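You operate a simulated robot arm through the tools that you are given. There is no shell and no other tool. Be economical: measure what you need, move in short steps, check, and stop when the job is done.

You are at the controls of a simulated robot arm. One attempt, no reset.

JOB
Brush gelcoat from the white cup on the grey plate mould; gauge it.
Fine: one even coat, 0.4 to 0.6 mm; press the gauge on the wet coat; brush and gauge go back. Set down upright: orange film gauge.

Only the result counts: the job must be done as asked and must still hold three seconds after the hand-in. Knocking over, shifting, dropping, spilling or breaking anything else fails it.

ROBOT AND FRAMES
A 6-joint arm with a two-finger gripper, on a carriage that runs on a rail from [0.04, 2.096] to [-0.005, -0.243] (x, y) and turns from -234 to 99 degrees about z. Base frame: it is fixed where the carriage stands at the start and does not move with it; the origin is on the floor, on the carriage's upright axis, x ahead of it, y to its left, z up; the surface under the hand at the start is at about z = 0.8. Lengths are in m, angles in degrees, forces in N, time in s.
With the tool pointing down near the work surface it reaches from about 0.54 to 0.96 m from the robot's upright axis, wherever it stands. Its first joint turns from -166.0 to 166.0 degrees. Places, roughly: face of the grey plate mould [0.5, -0.3, 0.8]; red brush pocket [0.8, -0.4, 0.8]; red-handled brush (6x3x21 cm) [0.8, -0.4, 0.9]. Payload 2.54 kg.
Tool frame: the origin (TCP) lies between the finger pads and is the grasp point; the fingertips stand 0.023 m ahead of it; z points along the fingers, y is the line along which they close. The gripper opens to 0.126 m. The gripper's body begins 0.082 m behind the TCP.
Orientation is that of the tool frame in the base frame, as [roll, pitch, yaw] about the fixed x, y, z axes, in that order (R = Rz(yaw) Ry(pitch) Rx(roll)). With the fingers straight down and closing along the base's y, the tool's x points along the base's -x, its y along +y and its z along -z.

CONTROLS
- The arm moves only by the tool move_arm. Its argument "steps" is a list of rows, each a list of 3 entries, a list of its own where there are three numbers: the turn, a rotation vector about the tool's x, y, z in degrees, then the shift along the tool's x, y, z in m, then the finger opening in m, from 0 to 0.126. In form: [[[wx, wy, wz], [x, y, z], gripper], ...]. A call has 1 to 10 rows; each row is the pose to reach, as a shift and turn from the pose commanded when the call began, along the tool's axes at that moment. Rows are played at 5 a second. More than 0.05 m and 8.6 degrees between two rows, or a gripper value outside its range, and nothing of the call is played. Where a pose cannot be reached the arm comes as near as it can. A force on the tool above 50 N (or 10 N above the force at the start of the call, whichever is more), or a blocked arm, ends the call early, and 0.2 s more pass. The fingers move at their own pace and stop on an object; they squeeze with about 31 N. The grip force told is the motor's: it shows also when the fingers shut on nothing. Time passes only in rows, and 0.2 s behind the last, so rows that repeat a pose let the fingers close. It gives the time, the measured TCP pose, the force on the tool (base axes), the opening and the grip force at its end, in the units of the frame above (readings bear some noise), with the torque about the TCP (base axes, N m) and any sound that the robot's microphone picked up.
- Cameras (640 x 400 px; columns grow to the right, rows downward): "scene" is now at [0.04, 0.1287, 1.6422]; the picture's right is [-0.76, -0.64, 0.00], its down [-0.08, 0.10, -0.99] and it looks along [0.64, -0.76, -0.13] (base axes); focal length 214 px, centre (320, 200). "wrist" rides on the gripper at [0.082, 0.014, -0.122] in the tool frame; the picture's right is [-0.17, 0.99, 0.00], its down [-0.79, -0.13, -0.60] and it looks along [-0.59, -0.10, 0.80] (tool axes); focal length 243 px, centre (320, 200). There is no depth. A picture from a camera that has moved, and an enlarged one, comes with that camera's place and axes in the base frame and with its lens.
- get_image(camera): a new picture of that camera. No time passes.
- slide_trunk(by): slides the trunk up (or, below 0, down) by that many m; the arm and the scene camera ride with it, the base frame stays. It gives what a move gives, with no picture.
- drive_base(legs): drives the robot by 1 to 6 legs, each [ahead, left, turn to the left] in m, m and degrees, along the robot's own axes; the way and the turn of a leg run together, so that a leg with both is an arc; at most 1.5 m and 180 degrees a leg. The arm and the cameras ride along, it lands a little off, and it stops where it bumps. It keeps to its track: a leg is cut to what the track allows. It gives what a move gives.
- turn_head(pan, tilt): turns the head with the scene camera to pan (to the left, within 120 degrees either way) and tilt (down, from -29 to 69), counted from straight ahead of the robot. It gives what a move gives.
- enlarge(camera, box): a new picture of the part [left, top, right, bottom] of that camera's present view, enlarged. No time passes.
- job_done(): hands the job in; it is judged then, once.

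Go step by step. Nothing tells you exact positions but the pictures and the camera data: compare them with the known pose of the tool, close in by small moves and look again before you grip or let go. The budget is 120 turns and 98 pictures, counting those below and the enlarged ones. Unless the task says otherwise, let go and move clear before handing in, and close with one line.

The tools are called as name(argument=value, ...) on one line, values as JSON. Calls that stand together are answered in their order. move_arm: Moves the arm, as the interface text tells. Its arguments: {"type":"object","properties":{"steps":{"type":"array"}},"required":["steps"]} The other tools are called the same way: slide_trunk (by) slides the trunk up or down; drive_base (legs) drives the base; turn_head (pan, tilt) turns the head that bears the scene camera; get_image (camera) takes a picture; enlarge (camera, box) takes an enlarged picture of a part of a camera's view; job_done () hands the job in.

At the start:

```text
time_s: 0.0
position: [0.4465, -0.135, 1.2696]
orientation: [-180.0, 0.0, -180.0]
force: [0.3, 0.6, 0.5]
wrist_torque: [0.03, 0.0, 0.01]
grip_width: 0.1261
finger_force: 0.1
trunk travel left (down, up): [-0.4, 0.09]
robot x, y, heading: [0.001, 0.0028, -0.1]
head pan, tilt: [-65.1, 68.8]
```

scene: 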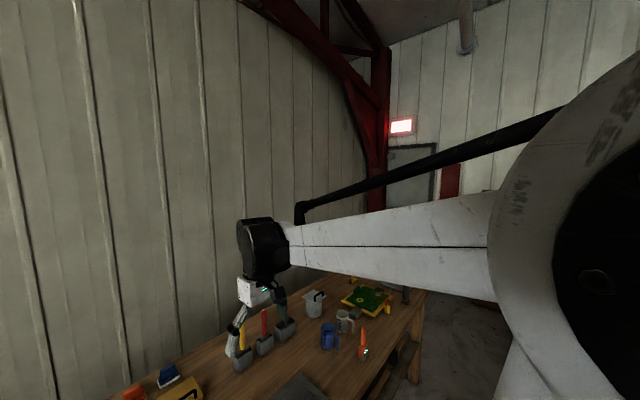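
wrist: 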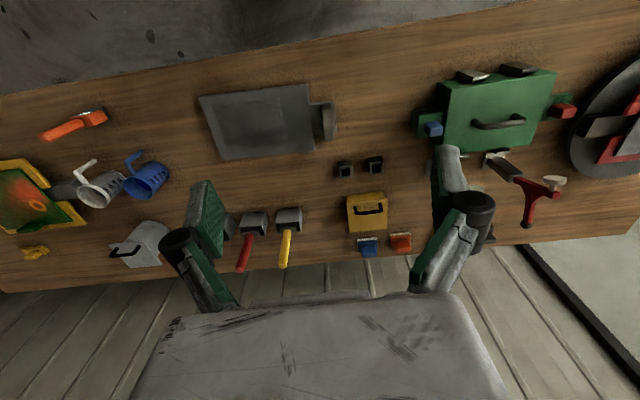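

I'm taking a closer look at the bench: the grey plate is near [0.53, -0.30], the brush pockets beyond it, and the cups and the orange gauge to the right (−y).

enlarge(camera="wrist", box=[0, 80, 200, 280])

enlarge(camera="wrist", box=[180, 70, 420, 280])

enlarge(camera="scene", box=[200, 260, 440, 400])

```text
2.00 times, centred on (100, 180) of wrist
camera zoom: at [0.3635, -0.1202, 1.3897], right [0.17, 0.99, 0.0], down [0.79, -0.13, 0.6], along [0.59, -0.1, -0.8], focal length 485 px, centre (760, 240)
```

zoom: 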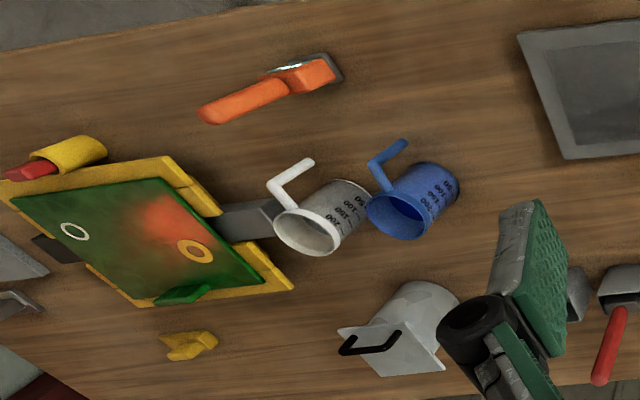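

```text
1.90 times, centred on (300, 175) of wrist
camera zoom: at [0.3635, -0.1202, 1.3897], right [0.17, 0.99, 0.0], down [0.79, -0.13, 0.6], along [0.59, -0.1, -0.8], focal length 462 px, centre (358, 248)
```

zoom: 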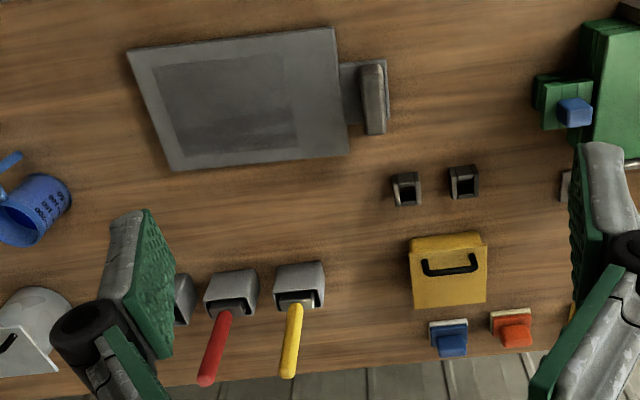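

```text
2.67 times, centred on (320, 330) of scene
camera zoom: at [0.04, 0.1287, 1.6422], right [-0.76, -0.64, 0.0], down [-0.08, 0.1, -0.99], along [0.64, -0.76, -0.13], focal length 572 px, centre (320, -147)
```

zoom: 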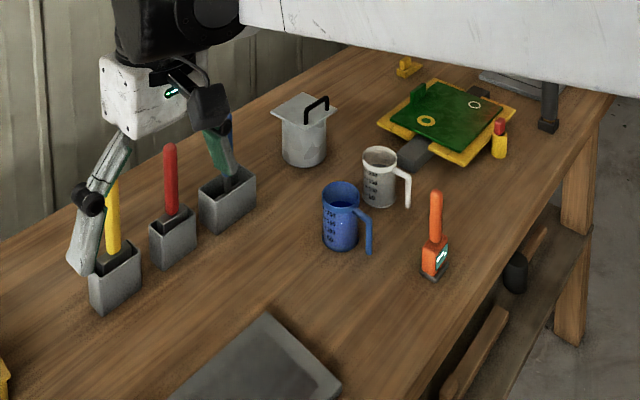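

The brushes (yellow, red and one more) stand in pockets. The white cup is near [0.63, -0.76], too far from this station, so I'll shift along the rail to the right and look again.

drive_base(legs=[[0, -0.22, 0]])

turn_head(pan=-30, tilt=60)

get_image(camera="scene")

get_image(camera="wrist")

```text
time_s: 1.7
position: [0.4442, -0.3546, 1.2687]
orientation: [-180.0, 0.1, -179.7]
force: [0.3, -1.2, -0.2]
wrist_torque: [0.01, 0.01, 0.0]
grip_width: 0.126
finger_force: 0.0
trunk travel left (down, up): [-0.4, 0.09]
robot x, y, heading: [-0.003, -0.219, 0.1]
head pan, tilt: [-65.1, 68.8]
```

```text
time_s: 2.7
position: [0.4438, -0.3538, 1.2688]
orientation: [180.0, 0.0, -179.8]
force: [0.2, -0.9, 0.4]
wrist_torque: [-0.02, 0.0, -0.03]
grip_width: 0.1259
finger_force: 0.0
trunk travel left (down, up): [-0.4, 0.09]
robot x, y, heading: [-0.0079, -0.2222, 0.1]
head pan, tilt: [-30.0, 60.0]
```

```text
92 pictures are left
camera scene: at [0.0334, -0.0548, 1.5639], right [-0.5, -0.87, 0.0], down [-0.75, 0.43, -0.5], along [0.44, -0.25, -0.86], focal length 214 px, centre (320, 200)
```

scene: 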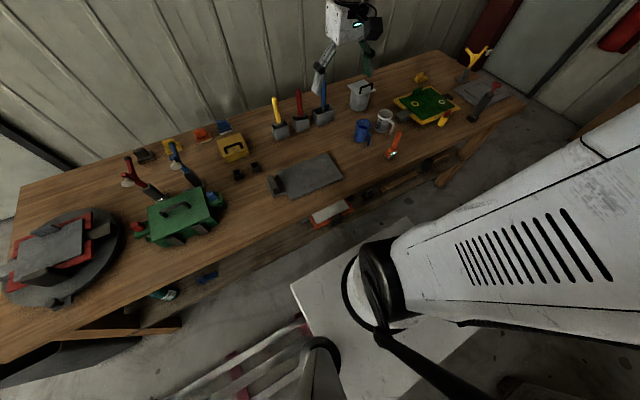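

```text
91 pictures are left
camera wrist: at [0.3593, -0.3397, 1.3897], right [0.16, 0.99, 0.0], down [0.79, -0.13, 0.6], along [0.59, -0.1, -0.8], focal length 243 px, centre (320, 200)
```

wrist: 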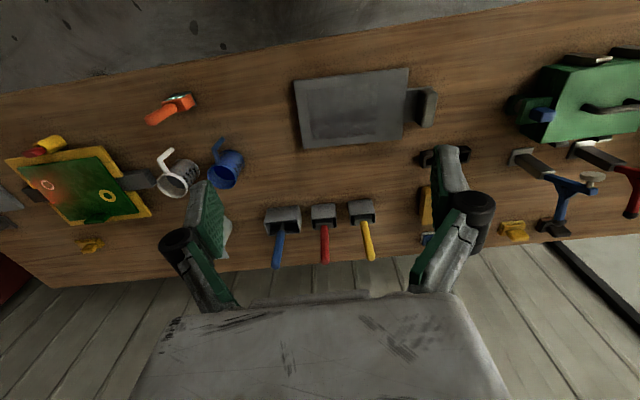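

Now the scene camera gives a usable overview; I'm zooming in on the brushes, plate and cups to locate them.

enlarge(camera="scene", box=[240, 70, 440, 200])

enlarge(camera="wrist", box=[250, 60, 450, 280])

enlarge(camera="wrist", box=[130, 80, 250, 220])

```text
3.08 times, centred on (340, 135) of scene
camera zoom: at [0.0334, -0.0548, 1.5639], right [-0.5, -0.87, 0.0], down [-0.75, 0.43, -0.5], along [0.44, -0.25, -0.86], focal length 660 px, centre (258, 400)
```

zoom: 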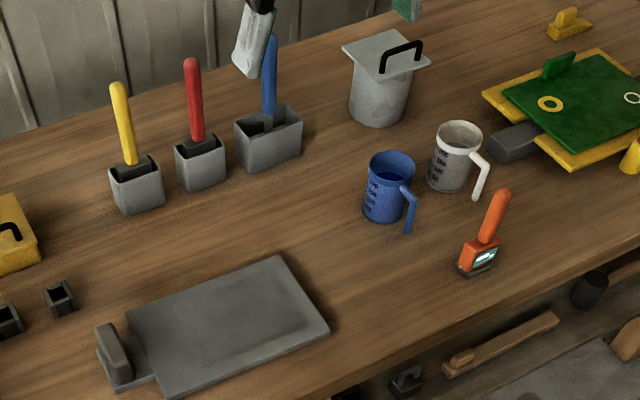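

```text
1.82 times, centred on (350, 170) of wrist
camera zoom: at [0.3593, -0.3397, 1.3897], right [0.16, 0.99, 0.0], down [0.79, -0.13, 0.6], along [0.59, -0.1, -0.8], focal length 441 px, centre (266, 254)
```

zoom: 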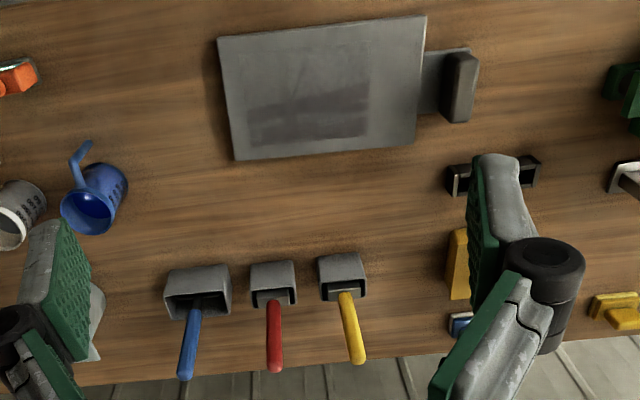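

```text
2.86 times, centred on (190, 150) of wrist
camera zoom: at [0.3593, -0.3397, 1.3897], right [0.16, 0.99, 0.0], down [0.79, -0.13, 0.6], along [0.59, -0.1, -0.8], focal length 693 px, centre (691, 343)
```

zoom: 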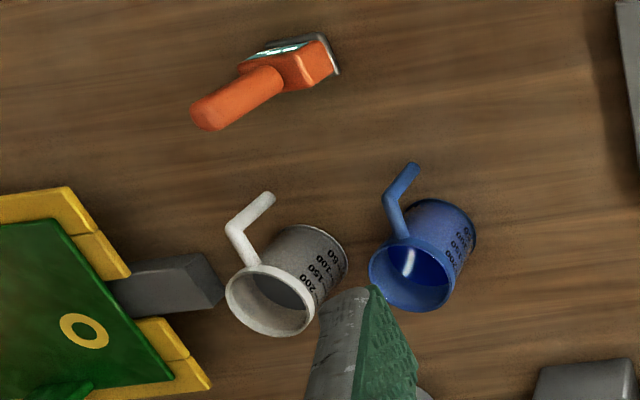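

The red brush handle's tip is at about [0.839, -0.408, 1.007], and its wide side runs along y. I'll go above it while turning the hand 90° so the fingers close across the brush's thin side.

move_arm(steps=[[[0, 0, 8.5], [-0.039, -0.0054, 0.013], 0.08], [[0, 0, 17], [-0.078, -0.0108, 0.026], 0.08], [[0, 0, 25.5], [-0.116, -0.0162, 0.039], 0.08], [[0, 0, 34], [-0.155, -0.0216, 0.052], 0.08], [[0, 0, 42.5], [-0.194, -0.027, 0.065], 0.08], [[0, 0, 51], [-0.233, -0.0324, 0.078], 0.08], [[0, 0, 59.5], [-0.272, -0.0378, 0.091], 0.08], [[0, 0, 68], [-0.31, -0.0432, 0.104], 0.08], [[0, 0, 76.5], [-0.349, -0.0486, 0.117], 0.08], [[0, 0, 85], [-0.388, -0.054, 0.13], 0.08]])

get_image(camera="wrist")

get_image(camera="scene")

```text
time_s: 4.9
position: [0.8332, -0.4074, 1.1388]
orientation: [-179.9, 0.0, 95.1]
force: [0.5, -0.4, 0.0]
wrist_torque: [0.02, -0.03, 0.0]
grip_width: 0.0801
finger_force: 0.0
trunk travel left (down, up): [-0.4, 0.09]
robot x, y, heading: [-0.0047, -0.2222, 0.3]
head pan, tilt: [-30.0, 60.0]
```

```text
87 pictures are left
camera wrist: at [0.8381, -0.3232, 1.2591], right [1.0, -0.08, 0.0], down [-0.06, -0.8, 0.6], along [-0.05, -0.6, -0.8], focal length 243 px, centre (320, 200)
```

wrist: 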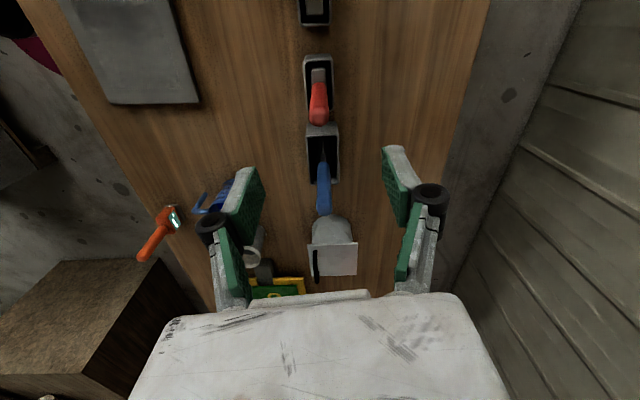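

```text
86 pictures are left
camera scene: at [0.0336, -0.0547, 1.5637], right [-0.5, -0.87, 0.0], down [-0.75, 0.43, -0.5], along [0.43, -0.25, -0.87], focal length 214 px, centre (320, 200)
```

scene: 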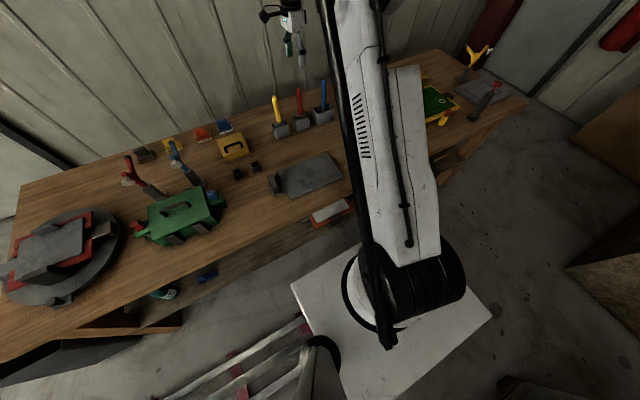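

The hand is centred over the red handle (tip about 2 mm off). I'll descend to grip about 5 cm below the tip and close.

move_arm(steps=[[[0, 0, 0], [0, -0.003, 0.046], 0.08], [[0, 0, 0], [0, -0.003, 0.092], 0.08], [[0, 0, 0], [0, -0.003, 0.138], 0.08], [[0, 0, 0], [0, -0.003, 0.184], 0.08], [[0, 0, 0], [0, -0.003, 0.184], 0.08]])

get_image(camera="wrist")

enlarge(camera="scene", box=[240, 70, 380, 150])

```text
time_s: 6.1
position: [0.8277, -0.403, 0.9539]
orientation: [-180.0, 0.1, 95.2]
force: [0.3, -0.5, 0.4]
wrist_torque: [0.01, 0.05, 0.03]
grip_width: 0.0799
finger_force: 0.0
trunk travel left (down, up): [-0.4, 0.09]
robot x, y, heading: [-0.0027, -0.2151, 0.3]
head pan, tilt: [-30.0, 60.0]
```

```text
85 pictures are left
camera wrist: at [0.8322, -0.3207, 1.0739], right [1.0, -0.08, 0.0], down [-0.06, -0.8, 0.6], along [-0.05, -0.6, -0.8], focal length 243 px, centre (320, 200)
```

wrist: 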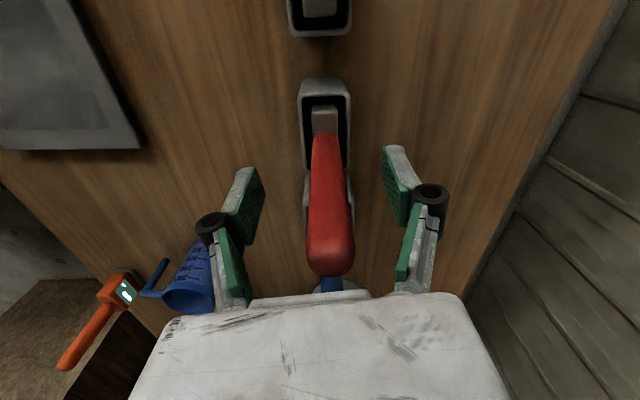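

```text
4.57 times, centred on (310, 110) of scene
camera zoom: at [0.0342, -0.0547, 1.5638], right [-0.5, -0.87, 0.0], down [-0.75, 0.43, -0.5], along [0.43, -0.25, -0.87], focal length 980 px, centre (366, 611)
```

zoom: 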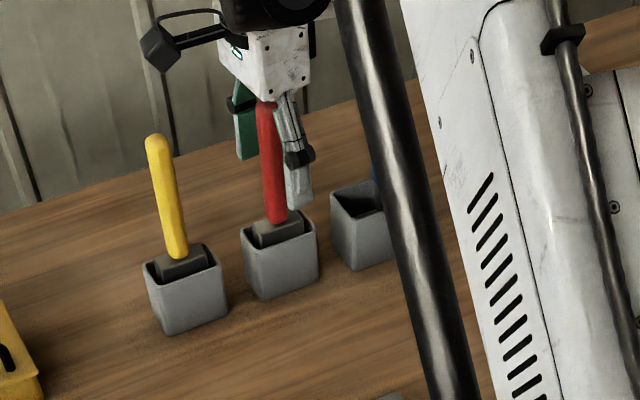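

The handle is well centred. The pocket looks rotated about −4.5° like the plate, so I'll turn the hand about 9° to square up, then close.

move_arm(steps=[[[0, 0, 5], [0, 0, 0], 0.08], [[0, 0, 9], [0, 0, 0], 0.07], [[0, 0, 9], [0, 0, 0], 0.04], [[0, 0, 9], [0, 0, 0], 0.02], [[0, 0, 9], [0, 0, 0], 0.0], [[0, 0, 9], [0, 0, 0], 0.0], [[0, 0, 9], [0, 0, 0], 0.0]])

get_image(camera="wrist")

```text
time_s: 7.7
position: [0.8282, -0.4051, 0.9547]
orientation: [-180.0, 0.1, 86.1]
force: [0.1, 0.6, -0.5]
wrist_torque: [0.01, 0.0, 0.01]
grip_width: 0.0223
finger_force: 31.2
trunk travel left (down, up): [-0.4, 0.09]
robot x, y, heading: [-0.0036, -0.2232, 0.1]
head pan, tilt: [-30.0, 60.0]
```

```text
83 pictures are left
camera wrist: at [0.8454, -0.3235, 1.0755], right [0.97, -0.23, 0.0], down [-0.18, -0.78, 0.6], along [-0.14, -0.58, -0.8], focal length 243 px, centre (320, 200)
```

wrist: 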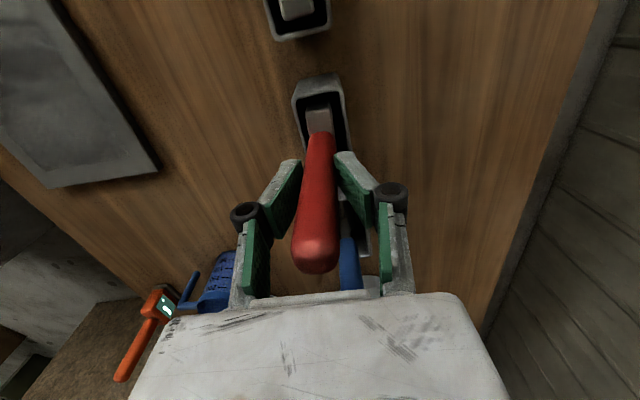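

Gripped at 22 mm width. Lifting straight up.

move_arm(steps=[[[0, 0, 0], [0, 0, -0.03], 0.0], [[0, 0, 0], [0, 0, -0.07], 0.0], [[0, 0, 0], [0, 0, -0.11], 0.0], [[0, 0, 0], [0, 0, -0.15], 0.0], [[0, 0, 0], [0, 0, -0.19], 0.0], [[0, 0, 0], [0, 0, -0.22], 0.0]])

enlarge(camera="scene", box=[240, 10, 400, 150])

get_image(camera="wrist")

```text
time_s: 9.1
position: [0.829, -0.4062, 1.1744]
orientation: [-180.0, 0.0, 86.2]
force: [-0.1, 0.4, -0.1]
wrist_torque: [-0.03, 0.01, -0.01]
grip_width: 0.0225
finger_force: 31.4
trunk travel left (down, up): [-0.4, 0.09]
robot x, y, heading: [-0.0003, -0.2174, 0.4]
head pan, tilt: [-30.0, 60.0]
```

```text
2.86 times, centred on (320, 80) of scene
camera zoom: at [0.0332, -0.0546, 1.5637], right [-0.5, -0.87, 0.0], down [-0.75, 0.43, -0.5], along [0.43, -0.25, -0.87], focal length 613 px, centre (320, 543)
```

zoom: 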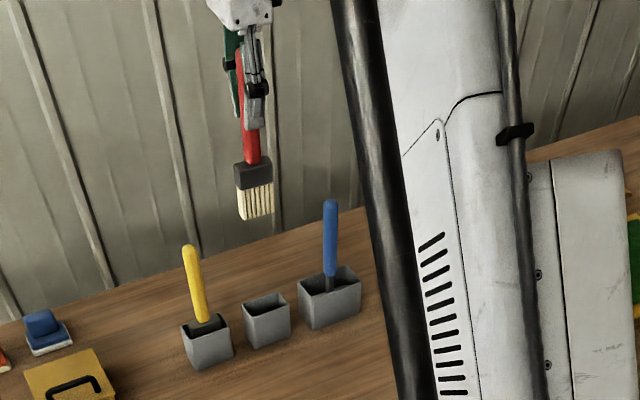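

```text
81 pictures are left
camera wrist: at [0.8454, -0.3233, 1.2961], right [0.97, -0.23, 0.0], down [-0.18, -0.78, 0.6], along [-0.14, -0.58, -0.8], focal length 243 px, centre (320, 200)
```

wrist: 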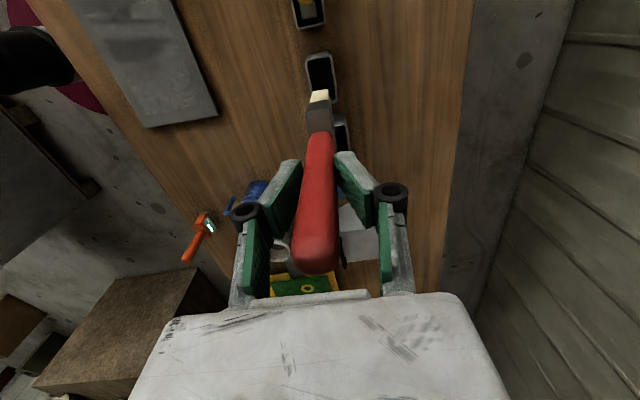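

The brush is out, bristle tip about 0.157 m below the TCP. The white cup's rim is near [0.61, -0.73, 0.916]; I'll move beside it so the wrist camera can see it clear of the brush.

move_arm(steps=[[[0, 0, 0], [0, -0.02, -0.02], 0.0], [[0, 0, 0], [-0.03, -0.04, -0.02], 0.0], [[0, 0, 0], [-0.07, -0.06, -0.02], 0.0], [[0, 0, 0], [-0.11, -0.08, -0.02], 0.0], [[0, 0, 0], [-0.15, -0.1, -0.02], 0.0], [[0, 0, 0], [-0.19, -0.109, -0.02], 0.0], [[0, 0, 0], [-0.23, -0.109, -0.02], 0.0], [[0, 0, 0], [-0.27, -0.109, -0.02], 0.0], [[0, 0, 0], [-0.302, -0.109, -0.02], 0.0], [[0, 0, 0], [-0.302, -0.109, -0.02], 0.0]])

get_image(camera="wrist")

enlarge(camera="wrist", box=[200, 40, 360, 180])

get_image(camera="scene")

```text
time_s: 11.3
position: [0.7008, -0.7014, 1.1941]
orientation: [180.0, 0.0, 86.1]
force: [0.1, 0.0, -0.2]
wrist_torque: [0.02, 0.02, -0.02]
grip_width: 0.0224
finger_force: 30.8
trunk travel left (down, up): [-0.4, 0.09]
robot x, y, heading: [-0.0034, -0.2178, 0.3]
head pan, tilt: [-30.0, 60.0]
```

```text
80 pictures are left
camera wrist: at [0.7177, -0.6186, 1.3151], right [0.97, -0.23, 0.0], down [-0.18, -0.78, 0.6], along [-0.14, -0.58, -0.8], focal length 243 px, centre (320, 200)
```

wrist: 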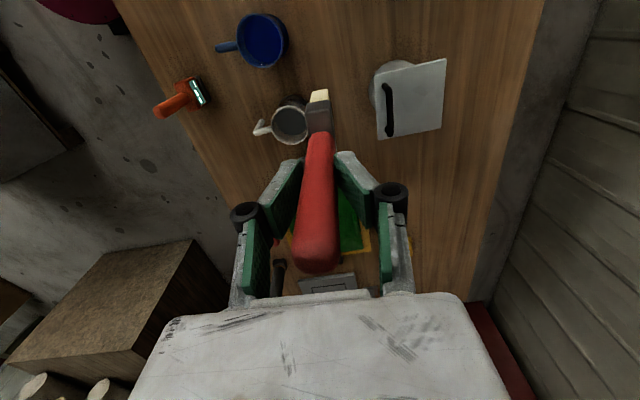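

```text
2.86 times, centred on (280, 110) of wrist
camera zoom: at [0.7177, -0.6186, 1.3151], right [0.97, -0.23, 0.0], down [-0.18, -0.78, 0.6], along [-0.14, -0.58, -0.8], focal length 693 px, centre (434, 457)
```

zoom: 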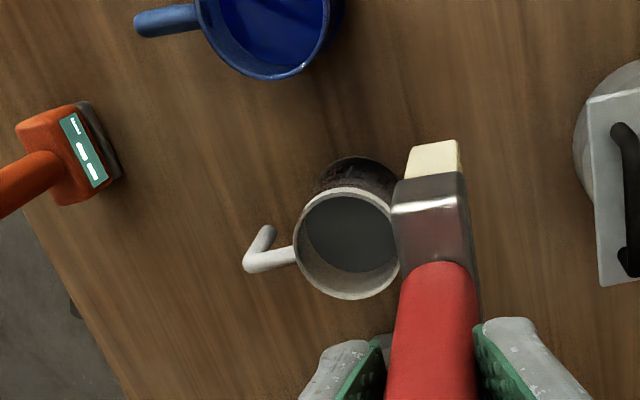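

```text
78 pictures are left
camera scene: at [0.0335, -0.0549, 1.5638], right [-0.5, -0.87, 0.0], down [-0.75, 0.43, -0.5], along [0.43, -0.25, -0.87], focal length 214 px, centre (320, 200)
```

scene: 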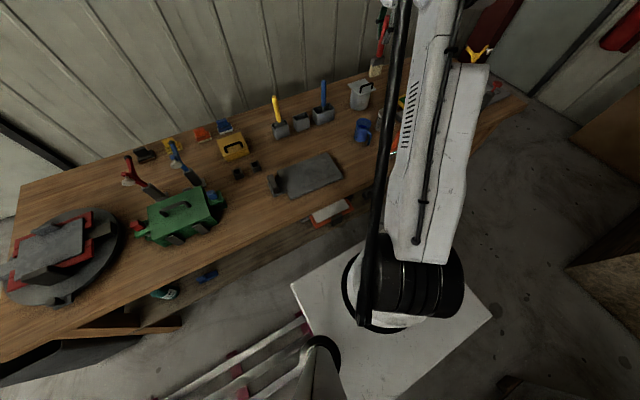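

The cup holds dark grey gelcoat, surface about 2 cm below its rim; refined rim centre is [0.631, -0.753, 0.89]. I'll move over it and come down to just above the rim to check alignment.

move_arm(steps=[[[0, 0, 0], [-0.028, -0.033, 0], 0.0], [[0, 0, 0], [-0.056, -0.066, 0], 0.0], [[0, 0, 0], [-0.056, -0.066, 0.04], 0.0], [[0, 0, 0], [-0.056, -0.066, 0.08], 0.0], [[0, 0, 0], [-0.056, -0.066, 0.11], 0.0], [[0, 0, 0], [-0.056, -0.066, 0.11], 0.0]])

enlarge(camera="wrist", box=[240, 40, 400, 180])

enlarge(camera="scene", box=[320, 60, 440, 160])

```text
time_s: 12.7
position: [0.6301, -0.7528, 1.0846]
orientation: [180.0, 0.0, 86.2]
force: [0.1, -1.2, -0.6]
wrist_torque: [-0.02, 0.02, 0.02]
grip_width: 0.022
finger_force: 30.8
trunk travel left (down, up): [-0.4, 0.09]
robot x, y, heading: [-0.0038, -0.2215, 0.3]
head pan, tilt: [-30.0, 60.0]
```

```text
2.86 times, centred on (320, 110) of wrist
camera zoom: at [0.6472, -0.6713, 1.2059], right [0.97, -0.23, 0.0], down [-0.18, -0.78, 0.6], along [-0.14, -0.58, -0.8], focal length 693 px, centre (320, 457)
```

zoom: 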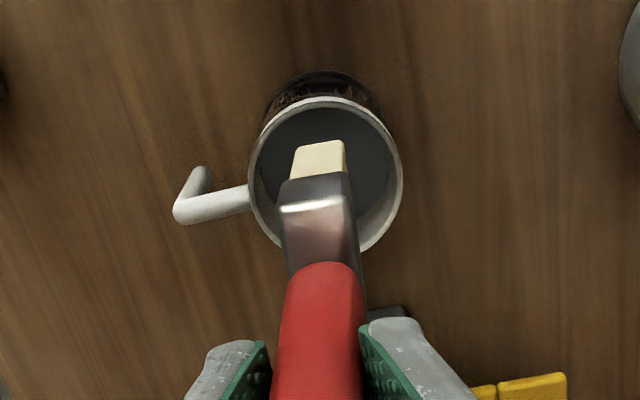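

```text
4.00 times, centred on (380, 110) of scene
camera zoom: at [0.0337, -0.0548, 1.5638], right [-0.5, -0.87, 0.0], down [-0.75, 0.43, -0.5], along [0.43, -0.25, -0.87], focal length 858 px, centre (80, 560)
```

zoom: 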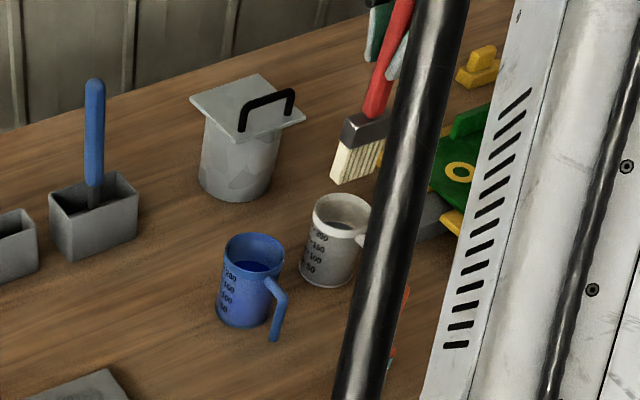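

The bristles line up with the cup mouth to within about 2 mm. I'll nudge and dip until the tip is about 2 cm below the gelcoat surface.

move_arm(steps=[[[0, 0, 0], [0.003, -0.002, 0.02], 0.0], [[0, 0, 0], [0.003, -0.002, 0.04], 0.0], [[0, 0, 0], [0.003, -0.002, 0.06], 0.0], [[0, 0, 0], [0.003, -0.002, 0.08], 0.0], [[0, 0, 0], [0.003, -0.002, 0.08], 0.0], [[0, 0, 0], [0.003, -0.002, 0.08], 0.0]])

enlarge(camera="wrist", box=[240, 40, 400, 180])

enlarge(camera="scene", box=[320, 60, 440, 160])

```text
time_s: 14.1
position: [0.6282, -0.747, 1.0054]
orientation: [179.9, 0.0, 86.2]
force: [0.6, 2.0, 10.5]
wrist_torque: [0.64, -0.04, 0.07]
grip_width: 0.0226
finger_force: 30.6
trunk travel left (down, up): [-0.4, 0.09]
robot x, y, heading: [0.0004, -0.2215, 0.3]
head pan, tilt: [-30.0, 60.0]
```

```text
2.86 times, centred on (320, 110) of wrist
camera zoom: at [0.6448, -0.6661, 1.1259], right [0.97, -0.23, 0.0], down [-0.18, -0.78, 0.6], along [-0.14, -0.58, -0.8], focal length 693 px, centre (320, 457)
```

zoom: 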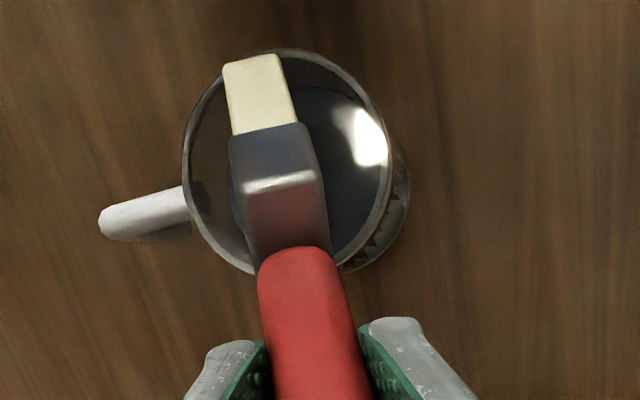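

```text
4.00 times, centred on (380, 110) of scene
camera zoom: at [0.0327, -0.0539, 1.5637], right [-0.5, -0.87, 0.0], down [-0.75, 0.43, -0.5], along [0.43, -0.25, -0.87], focal length 858 px, centre (80, 560)
```

zoom: 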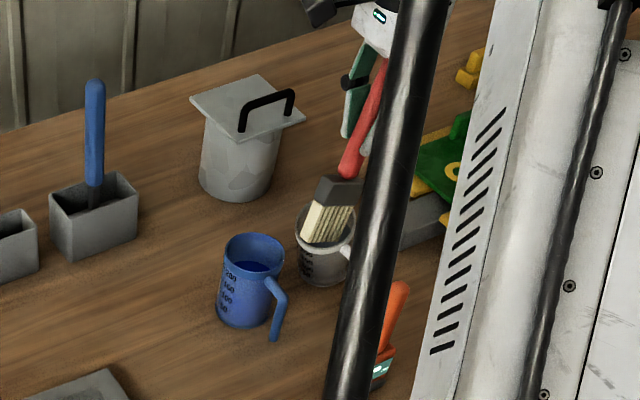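

The bristles caught the +y rim and the cup is tipping. I'm backing straight up right away.

move_arm(steps=[[[0, 0, 0], [0, 0, -0.01], 0.0], [[0, 0, 0], [0, 0, -0.02], 0.0], [[0, 0, 0], [0, 0, -0.03], 0.0], [[0, 0, 0], [0, 0, -0.04], 0.0], [[0, 0, 0], [0, 0, -0.055], 0.0], [[0, 0, 0], [0, 0, -0.075], 0.0], [[0, 0, 0], [0, 0, -0.1], 0.0], [[0, 0, 0], [0, 0, -0.1], 0.0]])

enlarge(camera="wrist", box=[240, 40, 400, 180])

enlarge(camera="scene", box=[320, 60, 440, 160])

```text
time_s: 15.9
position: [0.6291, -0.7485, 1.1044]
orientation: [-180.0, 0.0, 86.1]
force: [-1.3, 0.0, -0.9]
wrist_torque: [-0.02, -0.03, 0.02]
grip_width: 0.0229
finger_force: 30.8
trunk travel left (down, up): [-0.4, 0.09]
robot x, y, heading: [-0.0053, -0.2216, 0.2]
head pan, tilt: [-30.0, 60.0]
```

```text
2.86 times, centred on (320, 110) of wrist
camera zoom: at [0.6468, -0.6669, 1.2251], right [0.97, -0.23, 0.0], down [-0.18, -0.78, 0.6], along [-0.14, -0.58, -0.8], focal length 693 px, centre (320, 457)
```

zoom: 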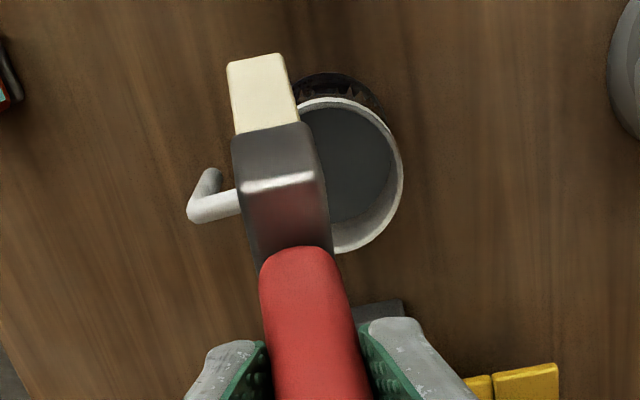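

```text
4.00 times, centred on (380, 110) of scene
camera zoom: at [0.0331, -0.0545, 1.5637], right [-0.5, -0.87, 0.0], down [-0.75, 0.43, -0.5], along [0.43, -0.25, -0.87], focal length 858 px, centre (80, 560)
```

zoom: 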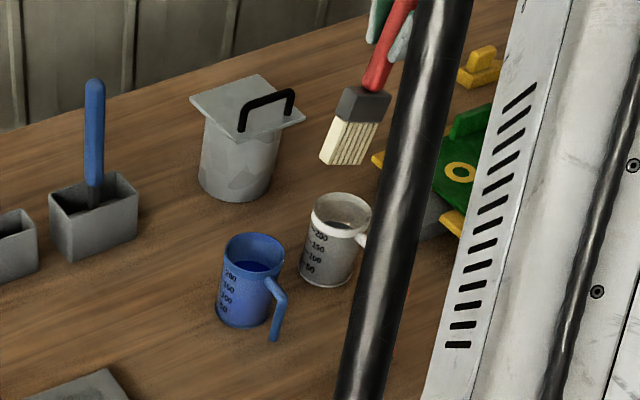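

The cup is still upright and in place, but the brush pivoted about 12° in the fingers. I'll tilt the hand to set the brush vertical again and check it against the blue brush.

move_arm(steps=[[[0, 0, 0], [0, 0, -0.03], 0.0], [[-2.5, -6, 0], [0, 0, -0.05], 0.0], [[-5, -12, 0], [0, 0, -0.05], 0.0], [[-5, -12, 0], [0, 0, -0.05], 0.0]])

enlarge(camera="wrist", box=[200, 20, 400, 180])

enlarge(camera="scene", box=[320, 30, 440, 140])

```text
time_s: 16.9
position: [0.6295, -0.7487, 1.1551]
orientation: [174.9, 12.1, 85.7]
force: [-0.1, -0.4, -0.8]
wrist_torque: [0.01, 0.01, -0.01]
grip_width: 0.0226
finger_force: 30.4
trunk travel left (down, up): [-0.4, 0.09]
robot x, y, heading: [-0.0077, -0.222, 0.2]
head pan, tilt: [-30.0, 60.0]
```

```text
2.50 times, centred on (300, 100) of wrist
camera zoom: at [0.6383, -0.643, 1.2567], right [0.97, -0.22, 0.12], down [-0.23, -0.64, 0.74], along [-0.08, -0.74, -0.67], focal length 606 px, centre (370, 450)
```

zoom: 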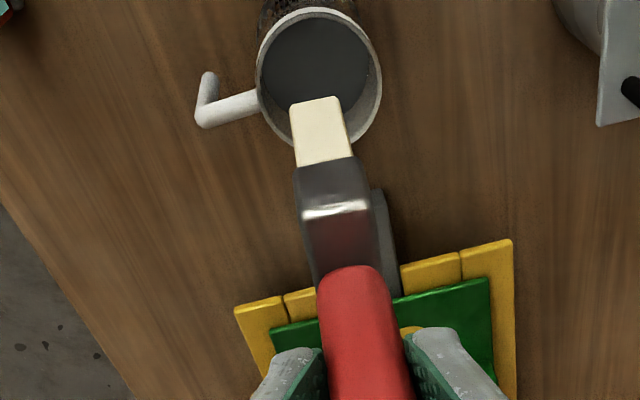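

```text
3.64 times, centred on (380, 85) of scene
camera zoom: at [0.0333, -0.0546, 1.5637], right [-0.5, -0.87, 0.0], down [-0.75, 0.43, -0.5], along [0.43, -0.25, -0.87], focal length 780 px, centre (102, 618)
```

zoom: 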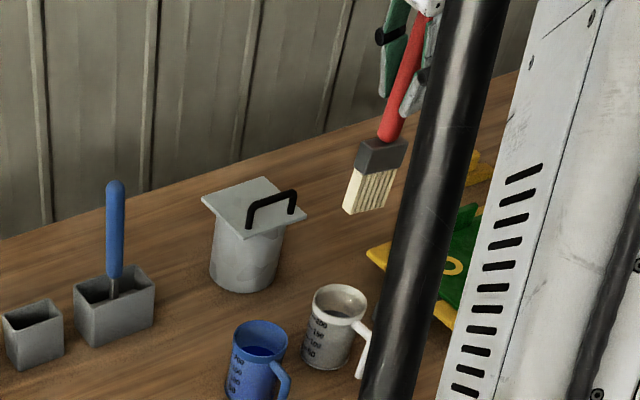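

The brush is vertical again by both cameras, and its bristles sit over the cup centre within about 2 mm. I'll descend vertically to just above the rim and check again.

move_arm(steps=[[[0, 0, 0], [0.0084, -0.0035, 0.039], 0.0], [[0, 0, 0], [0.0168, -0.007, 0.0779], 0.0], [[0, 0, 0], [0.021, -0.0087, 0.0974], 0.0], [[0, 0, 0], [0.021, -0.0087, 0.0974], 0.0]])

enlarge(camera="wrist", box=[220, 20, 380, 160])

enlarge(camera="scene", box=[350, 70, 420, 130])

```text
time_s: 17.9
position: [0.6296, -0.7492, 1.0552]
orientation: [174.9, 12.0, 85.7]
force: [-0.2, -0.3, -0.9]
wrist_torque: [0.02, -0.01, -0.01]
grip_width: 0.0226
finger_force: 31.4
trunk travel left (down, up): [-0.4, 0.09]
robot x, y, heading: [-0.001, -0.2188, 0.3]
head pan, tilt: [-30.0, 60.0]
```

```text
2.86 times, centred on (300, 90) of wrist
camera zoom: at [0.6385, -0.644, 1.1562], right [0.97, -0.22, 0.12], down [-0.23, -0.64, 0.73], along [-0.08, -0.74, -0.67], focal length 693 px, centre (377, 514)
```

zoom: 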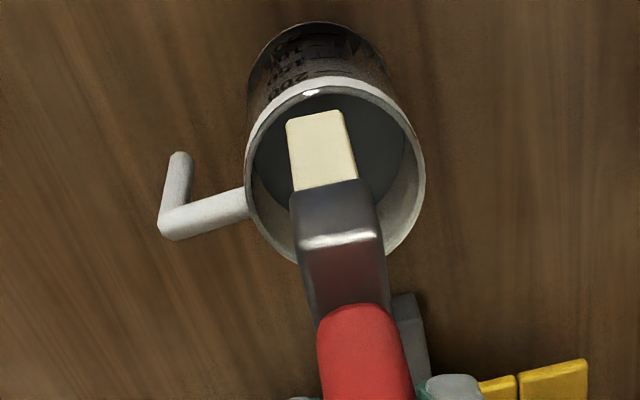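

```text
6.67 times, centred on (385, 100) of scene
camera zoom: at [0.0334, -0.0547, 1.5638], right [-0.5, -0.87, 0.0], down [-0.75, 0.43, -0.5], along [0.43, -0.25, -0.87], focal length 1430 px, centre (-113, 867)
```

zoom: 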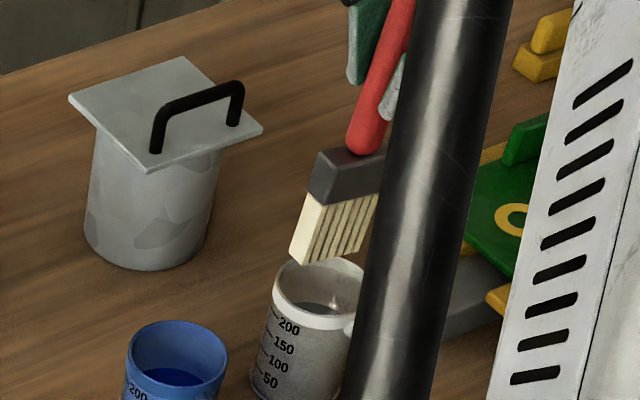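

Everything is centred (bristle offset about 1 mm). I'll lower 3 cm slowly and read the force.

move_arm(steps=[[[0, 0, 0], [0.0021, 0.0001, 0.0097], 0.0], [[0, 0, 0], [0.0042, -0.0007, 0.0195], 0.0], [[0, 0, 0], [0.0063, -0.0016, 0.0292], 0.0], [[0, 0, 0], [0.0063, -0.0016, 0.0292], 0.0]])

enlarge(camera="wrist", box=[220, 20, 380, 160])

enlarge(camera="scene", box=[350, 70, 420, 130])

```text
time_s: 18.9
position: [0.631, -0.7492, 1.025]
orientation: [174.9, 12.1, 85.7]
force: [0.4, -0.5, -0.4]
wrist_torque: [0.03, 0.03, -0.03]
grip_width: 0.0224
finger_force: 30.5
trunk travel left (down, up): [-0.4, 0.09]
robot x, y, heading: [-0.0035, -0.2189, 0.3]
head pan, tilt: [-30.0, 60.0]
```

```text
2.86 times, centred on (300, 90) of wrist
camera zoom: at [0.6399, -0.6435, 1.1267], right [0.97, -0.22, 0.12], down [-0.23, -0.64, 0.73], along [-0.08, -0.74, -0.67], focal length 693 px, centre (377, 514)
```

zoom: 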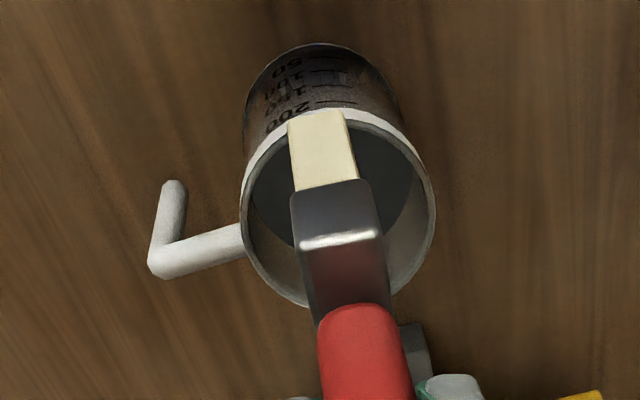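

```text
6.67 times, centred on (385, 100) of scene
camera zoom: at [0.0335, -0.0547, 1.5637], right [-0.5, -0.87, 0.0], down [-0.75, 0.43, -0.5], along [0.43, -0.25, -0.87], focal length 1430 px, centre (-113, 867)
```

zoom: 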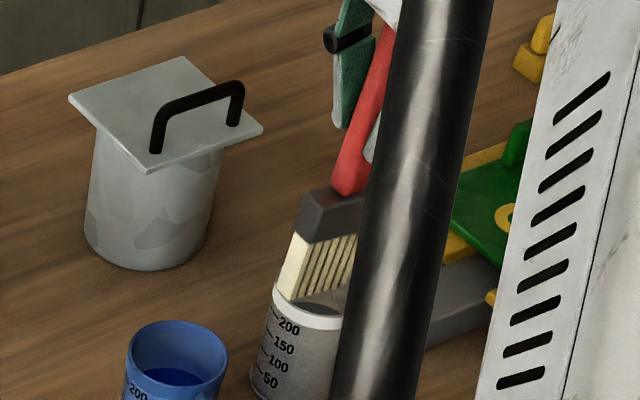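

Two-camera triangulation shows the tip is still at z≈0.90, so the brush also slid up in the grip, and it sits about 1 cm too far toward +y. I'll raise a little, shift −y and recheck before entering.

move_arm(steps=[[[0, 0, 0], [-0.0031, 0.0013, -0.0146], 0.0], [[0, 0, 0], [-0.013, 0.0004, -0.0126], 0.0], [[0, 0, 0], [-0.013, 0.0004, -0.0126], 0.0]])

enlarge(camera="wrist", box=[240, 20, 360, 120])

enlarge(camera="scene", box=[350, 70, 420, 130])

```text
time_s: 19.7
position: [0.6303, -0.7587, 1.0393]
orientation: [174.9, 11.9, 85.7]
force: [0.1, 0.5, -0.8]
wrist_torque: [0.02, 0.03, -0.02]
grip_width: 0.0225
finger_force: 31.5
trunk travel left (down, up): [-0.4, 0.09]
robot x, y, heading: [-0.0016, -0.2204, 0.3]
head pan, tilt: [-30.0, 60.0]
```

```text
4.00 times, centred on (300, 70) of wrist
camera zoom: at [0.6388, -0.6532, 1.1415], right [0.97, -0.22, 0.12], down [-0.23, -0.64, 0.73], along [-0.08, -0.74, -0.67], focal length 970 px, centre (400, 720)
```

zoom: 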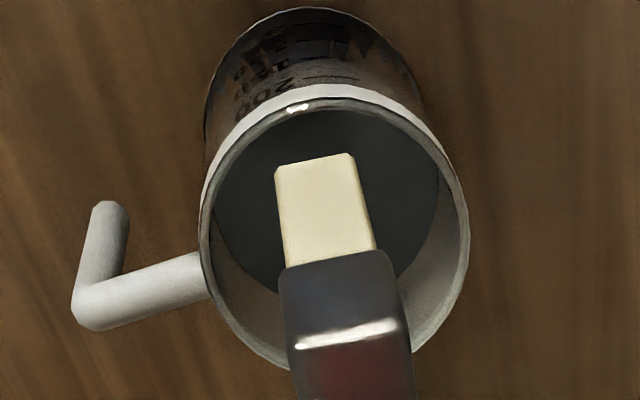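

```text
6.67 times, centred on (385, 100) of scene
camera zoom: at [0.0335, -0.0549, 1.5637], right [-0.5, -0.87, 0.0], down [-0.75, 0.43, -0.5], along [0.43, -0.25, -0.87], focal length 1430 px, centre (-113, 867)
```

zoom: 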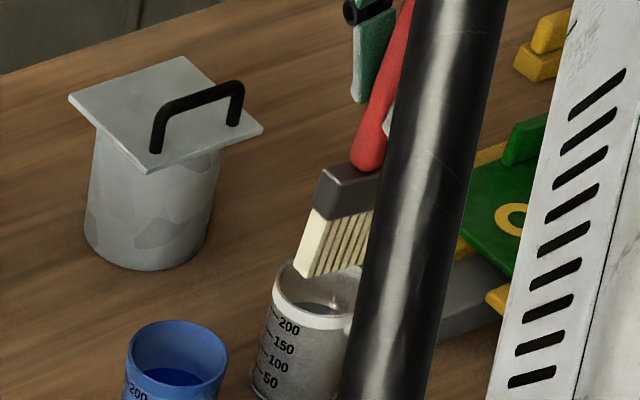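

Now the bristle edge lies clearly inside the rim. I'll nudge 1.5 mm and lower 3 cm, checking force.

move_arm(steps=[[[0, 0, 0], [0.0036, -0.001, 0.0094], 0.0], [[0, 0, 0], [0.0057, -0.0018, 0.0192], 0.0], [[0, 0, 0], [0.0078, -0.0027, 0.0289], 0.0], [[0, 0, 0], [0.0078, -0.0027, 0.0289], 0.0]])

enlarge(camera="wrist", box=[240, 20, 360, 120])

enlarge(camera="scene", box=[350, 70, 420, 130])

```text
time_s: 20.7
position: [0.6291, -0.7557, 1.0102]
orientation: [174.9, 12.0, 85.7]
force: [-0.1, 0.8, 13.1]
wrist_torque: [0.57, -0.01, 0.04]
grip_width: 0.0227
finger_force: 30.7
trunk travel left (down, up): [-0.4, 0.09]
robot x, y, heading: [-0.0044, -0.2224, 0.0]
head pan, tilt: [-30.0, 60.0]
```

```text
4.00 times, centred on (300, 70) of wrist
camera zoom: at [0.6371, -0.6505, 1.1123], right [0.97, -0.22, 0.12], down [-0.23, -0.64, 0.73], along [-0.08, -0.74, -0.67], focal length 970 px, centre (400, 720)
```

zoom: 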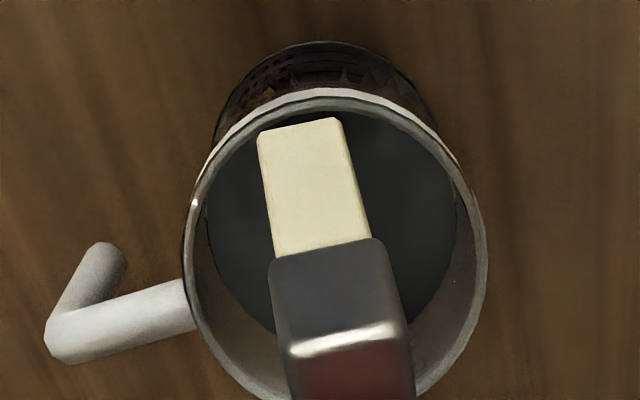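

```text
6.67 times, centred on (385, 100) of scene
camera zoom: at [0.0326, -0.054, 1.5637], right [-0.5, -0.87, 0.0], down [-0.75, 0.43, -0.5], along [0.43, -0.25, -0.87], focal length 1430 px, centre (-113, 867)
```

zoom: 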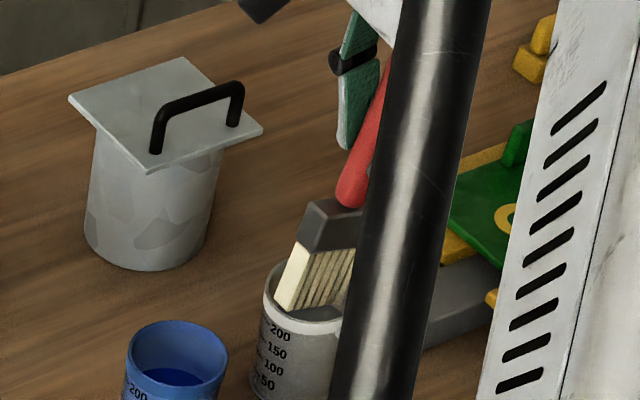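

Contact again (13 N), so I'm backing off straight up at once. Then I'll measure the bristle width properly.

move_arm(steps=[[[0, 0, 0], [-0.0021, 0.0009, -0.0097], 0.0], [[0, 0, 0], [-0.0042, 0.0017, -0.0195], 0.0], [[0, 0, 0], [-0.0084, 0.0035, -0.039], 0.0], [[0, 0, 0], [-0.0147, 0.0061, -0.0682], 0.0], [[0, 0, 0], [-0.0252, 0.0104, -0.1169], 0.0], [[0, 0, 0], [-0.0252, 0.0104, -0.1169], 0.0]])

get_image(camera="wrist")

enlarge(camera="scene", box=[350, 30, 450, 130])

```text
time_s: 22.1
position: [0.6252, -0.7563, 1.1304]
orientation: [174.7, 11.9, 85.7]
force: [0.9, 0.2, -0.5]
wrist_torque: [-0.03, -0.02, 0.04]
grip_width: 0.0226
finger_force: 30.9
trunk travel left (down, up): [-0.4, 0.09]
robot x, y, heading: [-0.0041, -0.2177, 0.3]
head pan, tilt: [-30.0, 60.0]
```

```text
61 pictures are left
camera wrist: at [0.6343, -0.651, 1.2328], right [0.97, -0.22, 0.12], down [-0.23, -0.64, 0.73], along [-0.08, -0.74, -0.67], focal length 243 px, centre (320, 200)
```

wrist: 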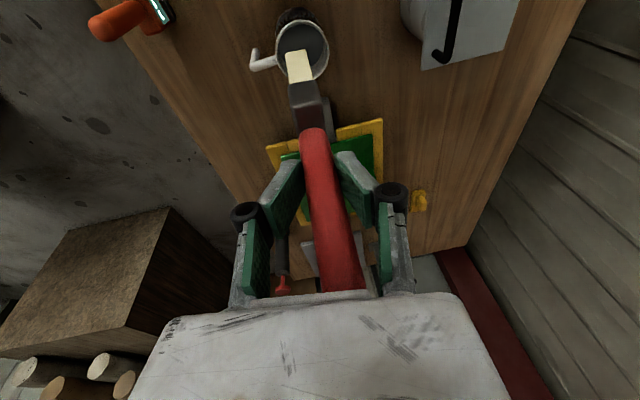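

```text
4.00 times, centred on (400, 80) of scene
camera zoom: at [0.0328, -0.0544, 1.5637], right [-0.5, -0.87, 0.0], down [-0.75, 0.43, -0.5], along [0.43, -0.25, -0.87], focal length 858 px, centre (0, 680)
```

zoom: 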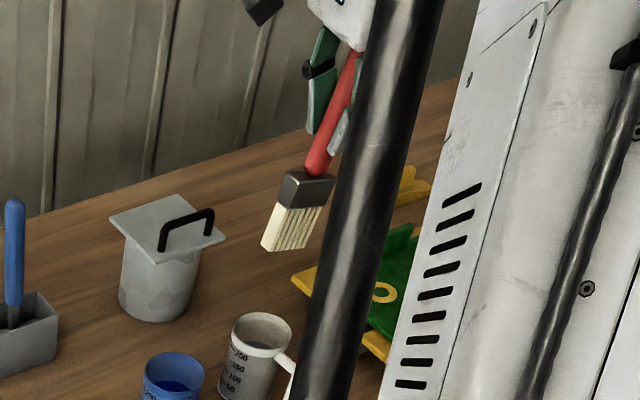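

The cup is unharmed. This grip hides the brush's wide side and pivots too easily, so I'll re-square the brush, return it to its pocket and regrip it lower with the fingers turned 90°.

move_arm(steps=[[[-0.7, -2, 0], [-0.0084, 0.0035, -0.039], 0.0], [[-1.5, -4, 0], [-0.0126, 0.0052, -0.0584], 0.0], [[-1.5, -4, 0], [0.0291, 0.0269, -0.0655], 0.0], [[-1.5, -4, 0], [0.0708, 0.0486, -0.0725], 0.0], [[-1.5, -4, 0], [0.1125, 0.0703, -0.0796], 0.0], [[-1.5, -4, 0], [0.1542, 0.092, -0.0866], 0.0], [[-1.5, -4, 0], [0.1959, 0.1137, -0.0937], 0.0], [[-1.5, -4, 0], [0.2376, 0.1354, -0.1007], 0.0], [[-1.5, -4, 0], [0.2793, 0.1571, -0.1078], 0.0], [[-1.5, -4, 0], [0.321, 0.1788, -0.1148], 0.0]])

enlarge(camera="wrist", box=[200, 0, 400, 200])

enlarge(camera="scene", box=[240, 10, 380, 150])

```text
time_s: 24.3
position: [0.8199, -0.428, 1.1896]
orientation: [173.3, 16.0, 85.2]
force: [-0.3, 0.7, 0.3]
wrist_torque: [0.02, 0.04, 0.03]
grip_width: 0.0227
finger_force: 30.6
trunk travel left (down, up): [-0.4, 0.09]
robot x, y, heading: [-0.0049, -0.2232, 0.2]
head pan, tilt: [-30.0, 60.0]
```

```text
2.00 times, centred on (300, 100) of wrist
camera zoom: at [0.828, -0.3148, 1.2848], right [0.97, -0.21, 0.16], down [-0.25, -0.58, 0.77], along [-0.07, -0.79, -0.61], focal length 485 px, centre (360, 400)
```

zoom: 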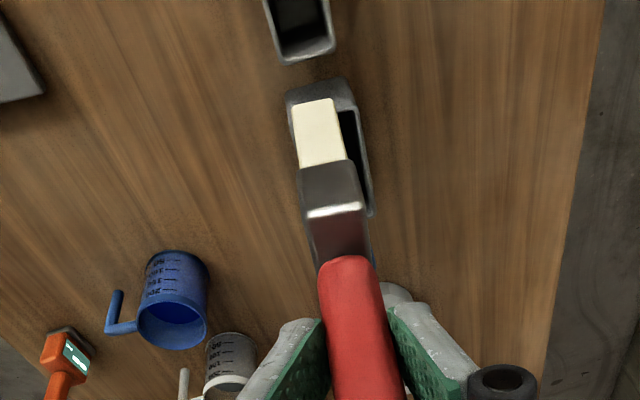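

```text
2.86 times, centred on (310, 80) of scene
camera zoom: at [0.0334, -0.0543, 1.5637], right [-0.5, -0.87, 0.0], down [-0.75, 0.43, -0.5], along [0.43, -0.25, -0.87], focal length 613 px, centre (349, 543)
```

zoom: 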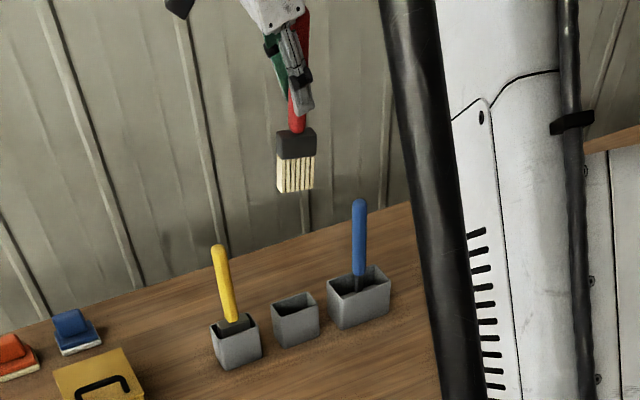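

With the arm out of the way, the pocket centre comes out at about [0.828, -0.4045] and the brush still leans slightly. I'll correct the tilt, centre over the pocket and come down to just above its mouth.

move_arm(steps=[[[1.2, -1.5, 0], [0.0222, 0.0067, -0.0057], 0.0], [[2.5, -3, 0], [0.0222, 0.0067, -0.0057], 0.0], [[2.5, -3, 0], [0.0332, 0.0022, 0.0325], 0.0], [[2.5, -3, 0], [0.0442, -0.0023, 0.0707], 0.0], [[2.5, -3, 0], [0.055, -0.0067, 0.108], 0.0], [[2.5, -3, 0], [0.0635, -0.0101, 0.1375], 0.0], [[2.5, -3, 0], [0.0635, -0.0101, 0.1375], 0.0]])

enlarge(camera="wrist", box=[200, 0, 400, 200])

enlarge(camera="scene", box=[260, 50, 360, 140])

```text
time_s: 25.9
position: [0.8283, -0.4083, 1.0414]
orientation: [175.8, 19.1, 85.1]
force: [-0.7, -0.4, -0.6]
wrist_torque: [0.02, 0.01, 0.01]
grip_width: 0.0225
finger_force: 31.2
trunk travel left (down, up): [-0.4, 0.09]
robot x, y, heading: [-0.0046, -0.2227, 0.1]
head pan, tilt: [-30.0, 60.0]
```

```text
2.00 times, centred on (300, 100) of wrist
camera zoom: at [0.8414, -0.2919, 1.1282], right [0.97, -0.22, 0.12], down [-0.22, -0.54, 0.81], along [-0.11, -0.81, -0.57], focal length 485 px, centre (360, 400)
```

zoom: 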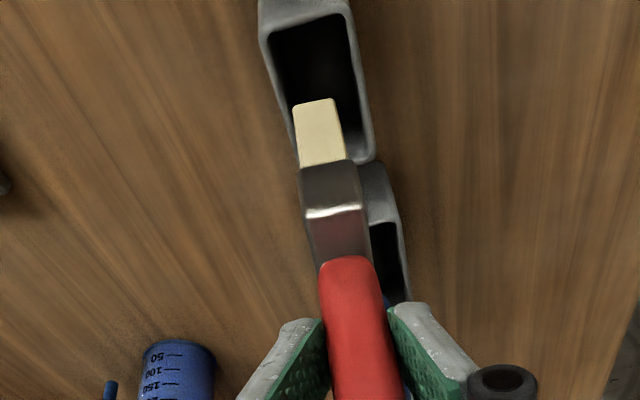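

```text
4.44 times, centred on (310, 95) of scene
camera zoom: at [0.0338, -0.0547, 1.5637], right [-0.5, -0.87, 0.0], down [-0.75, 0.43, -0.5], along [0.43, -0.25, -0.87], focal length 953 px, centre (364, 667)
```

zoom: 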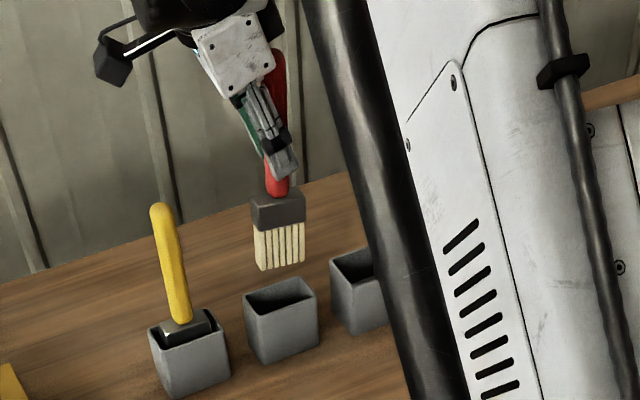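

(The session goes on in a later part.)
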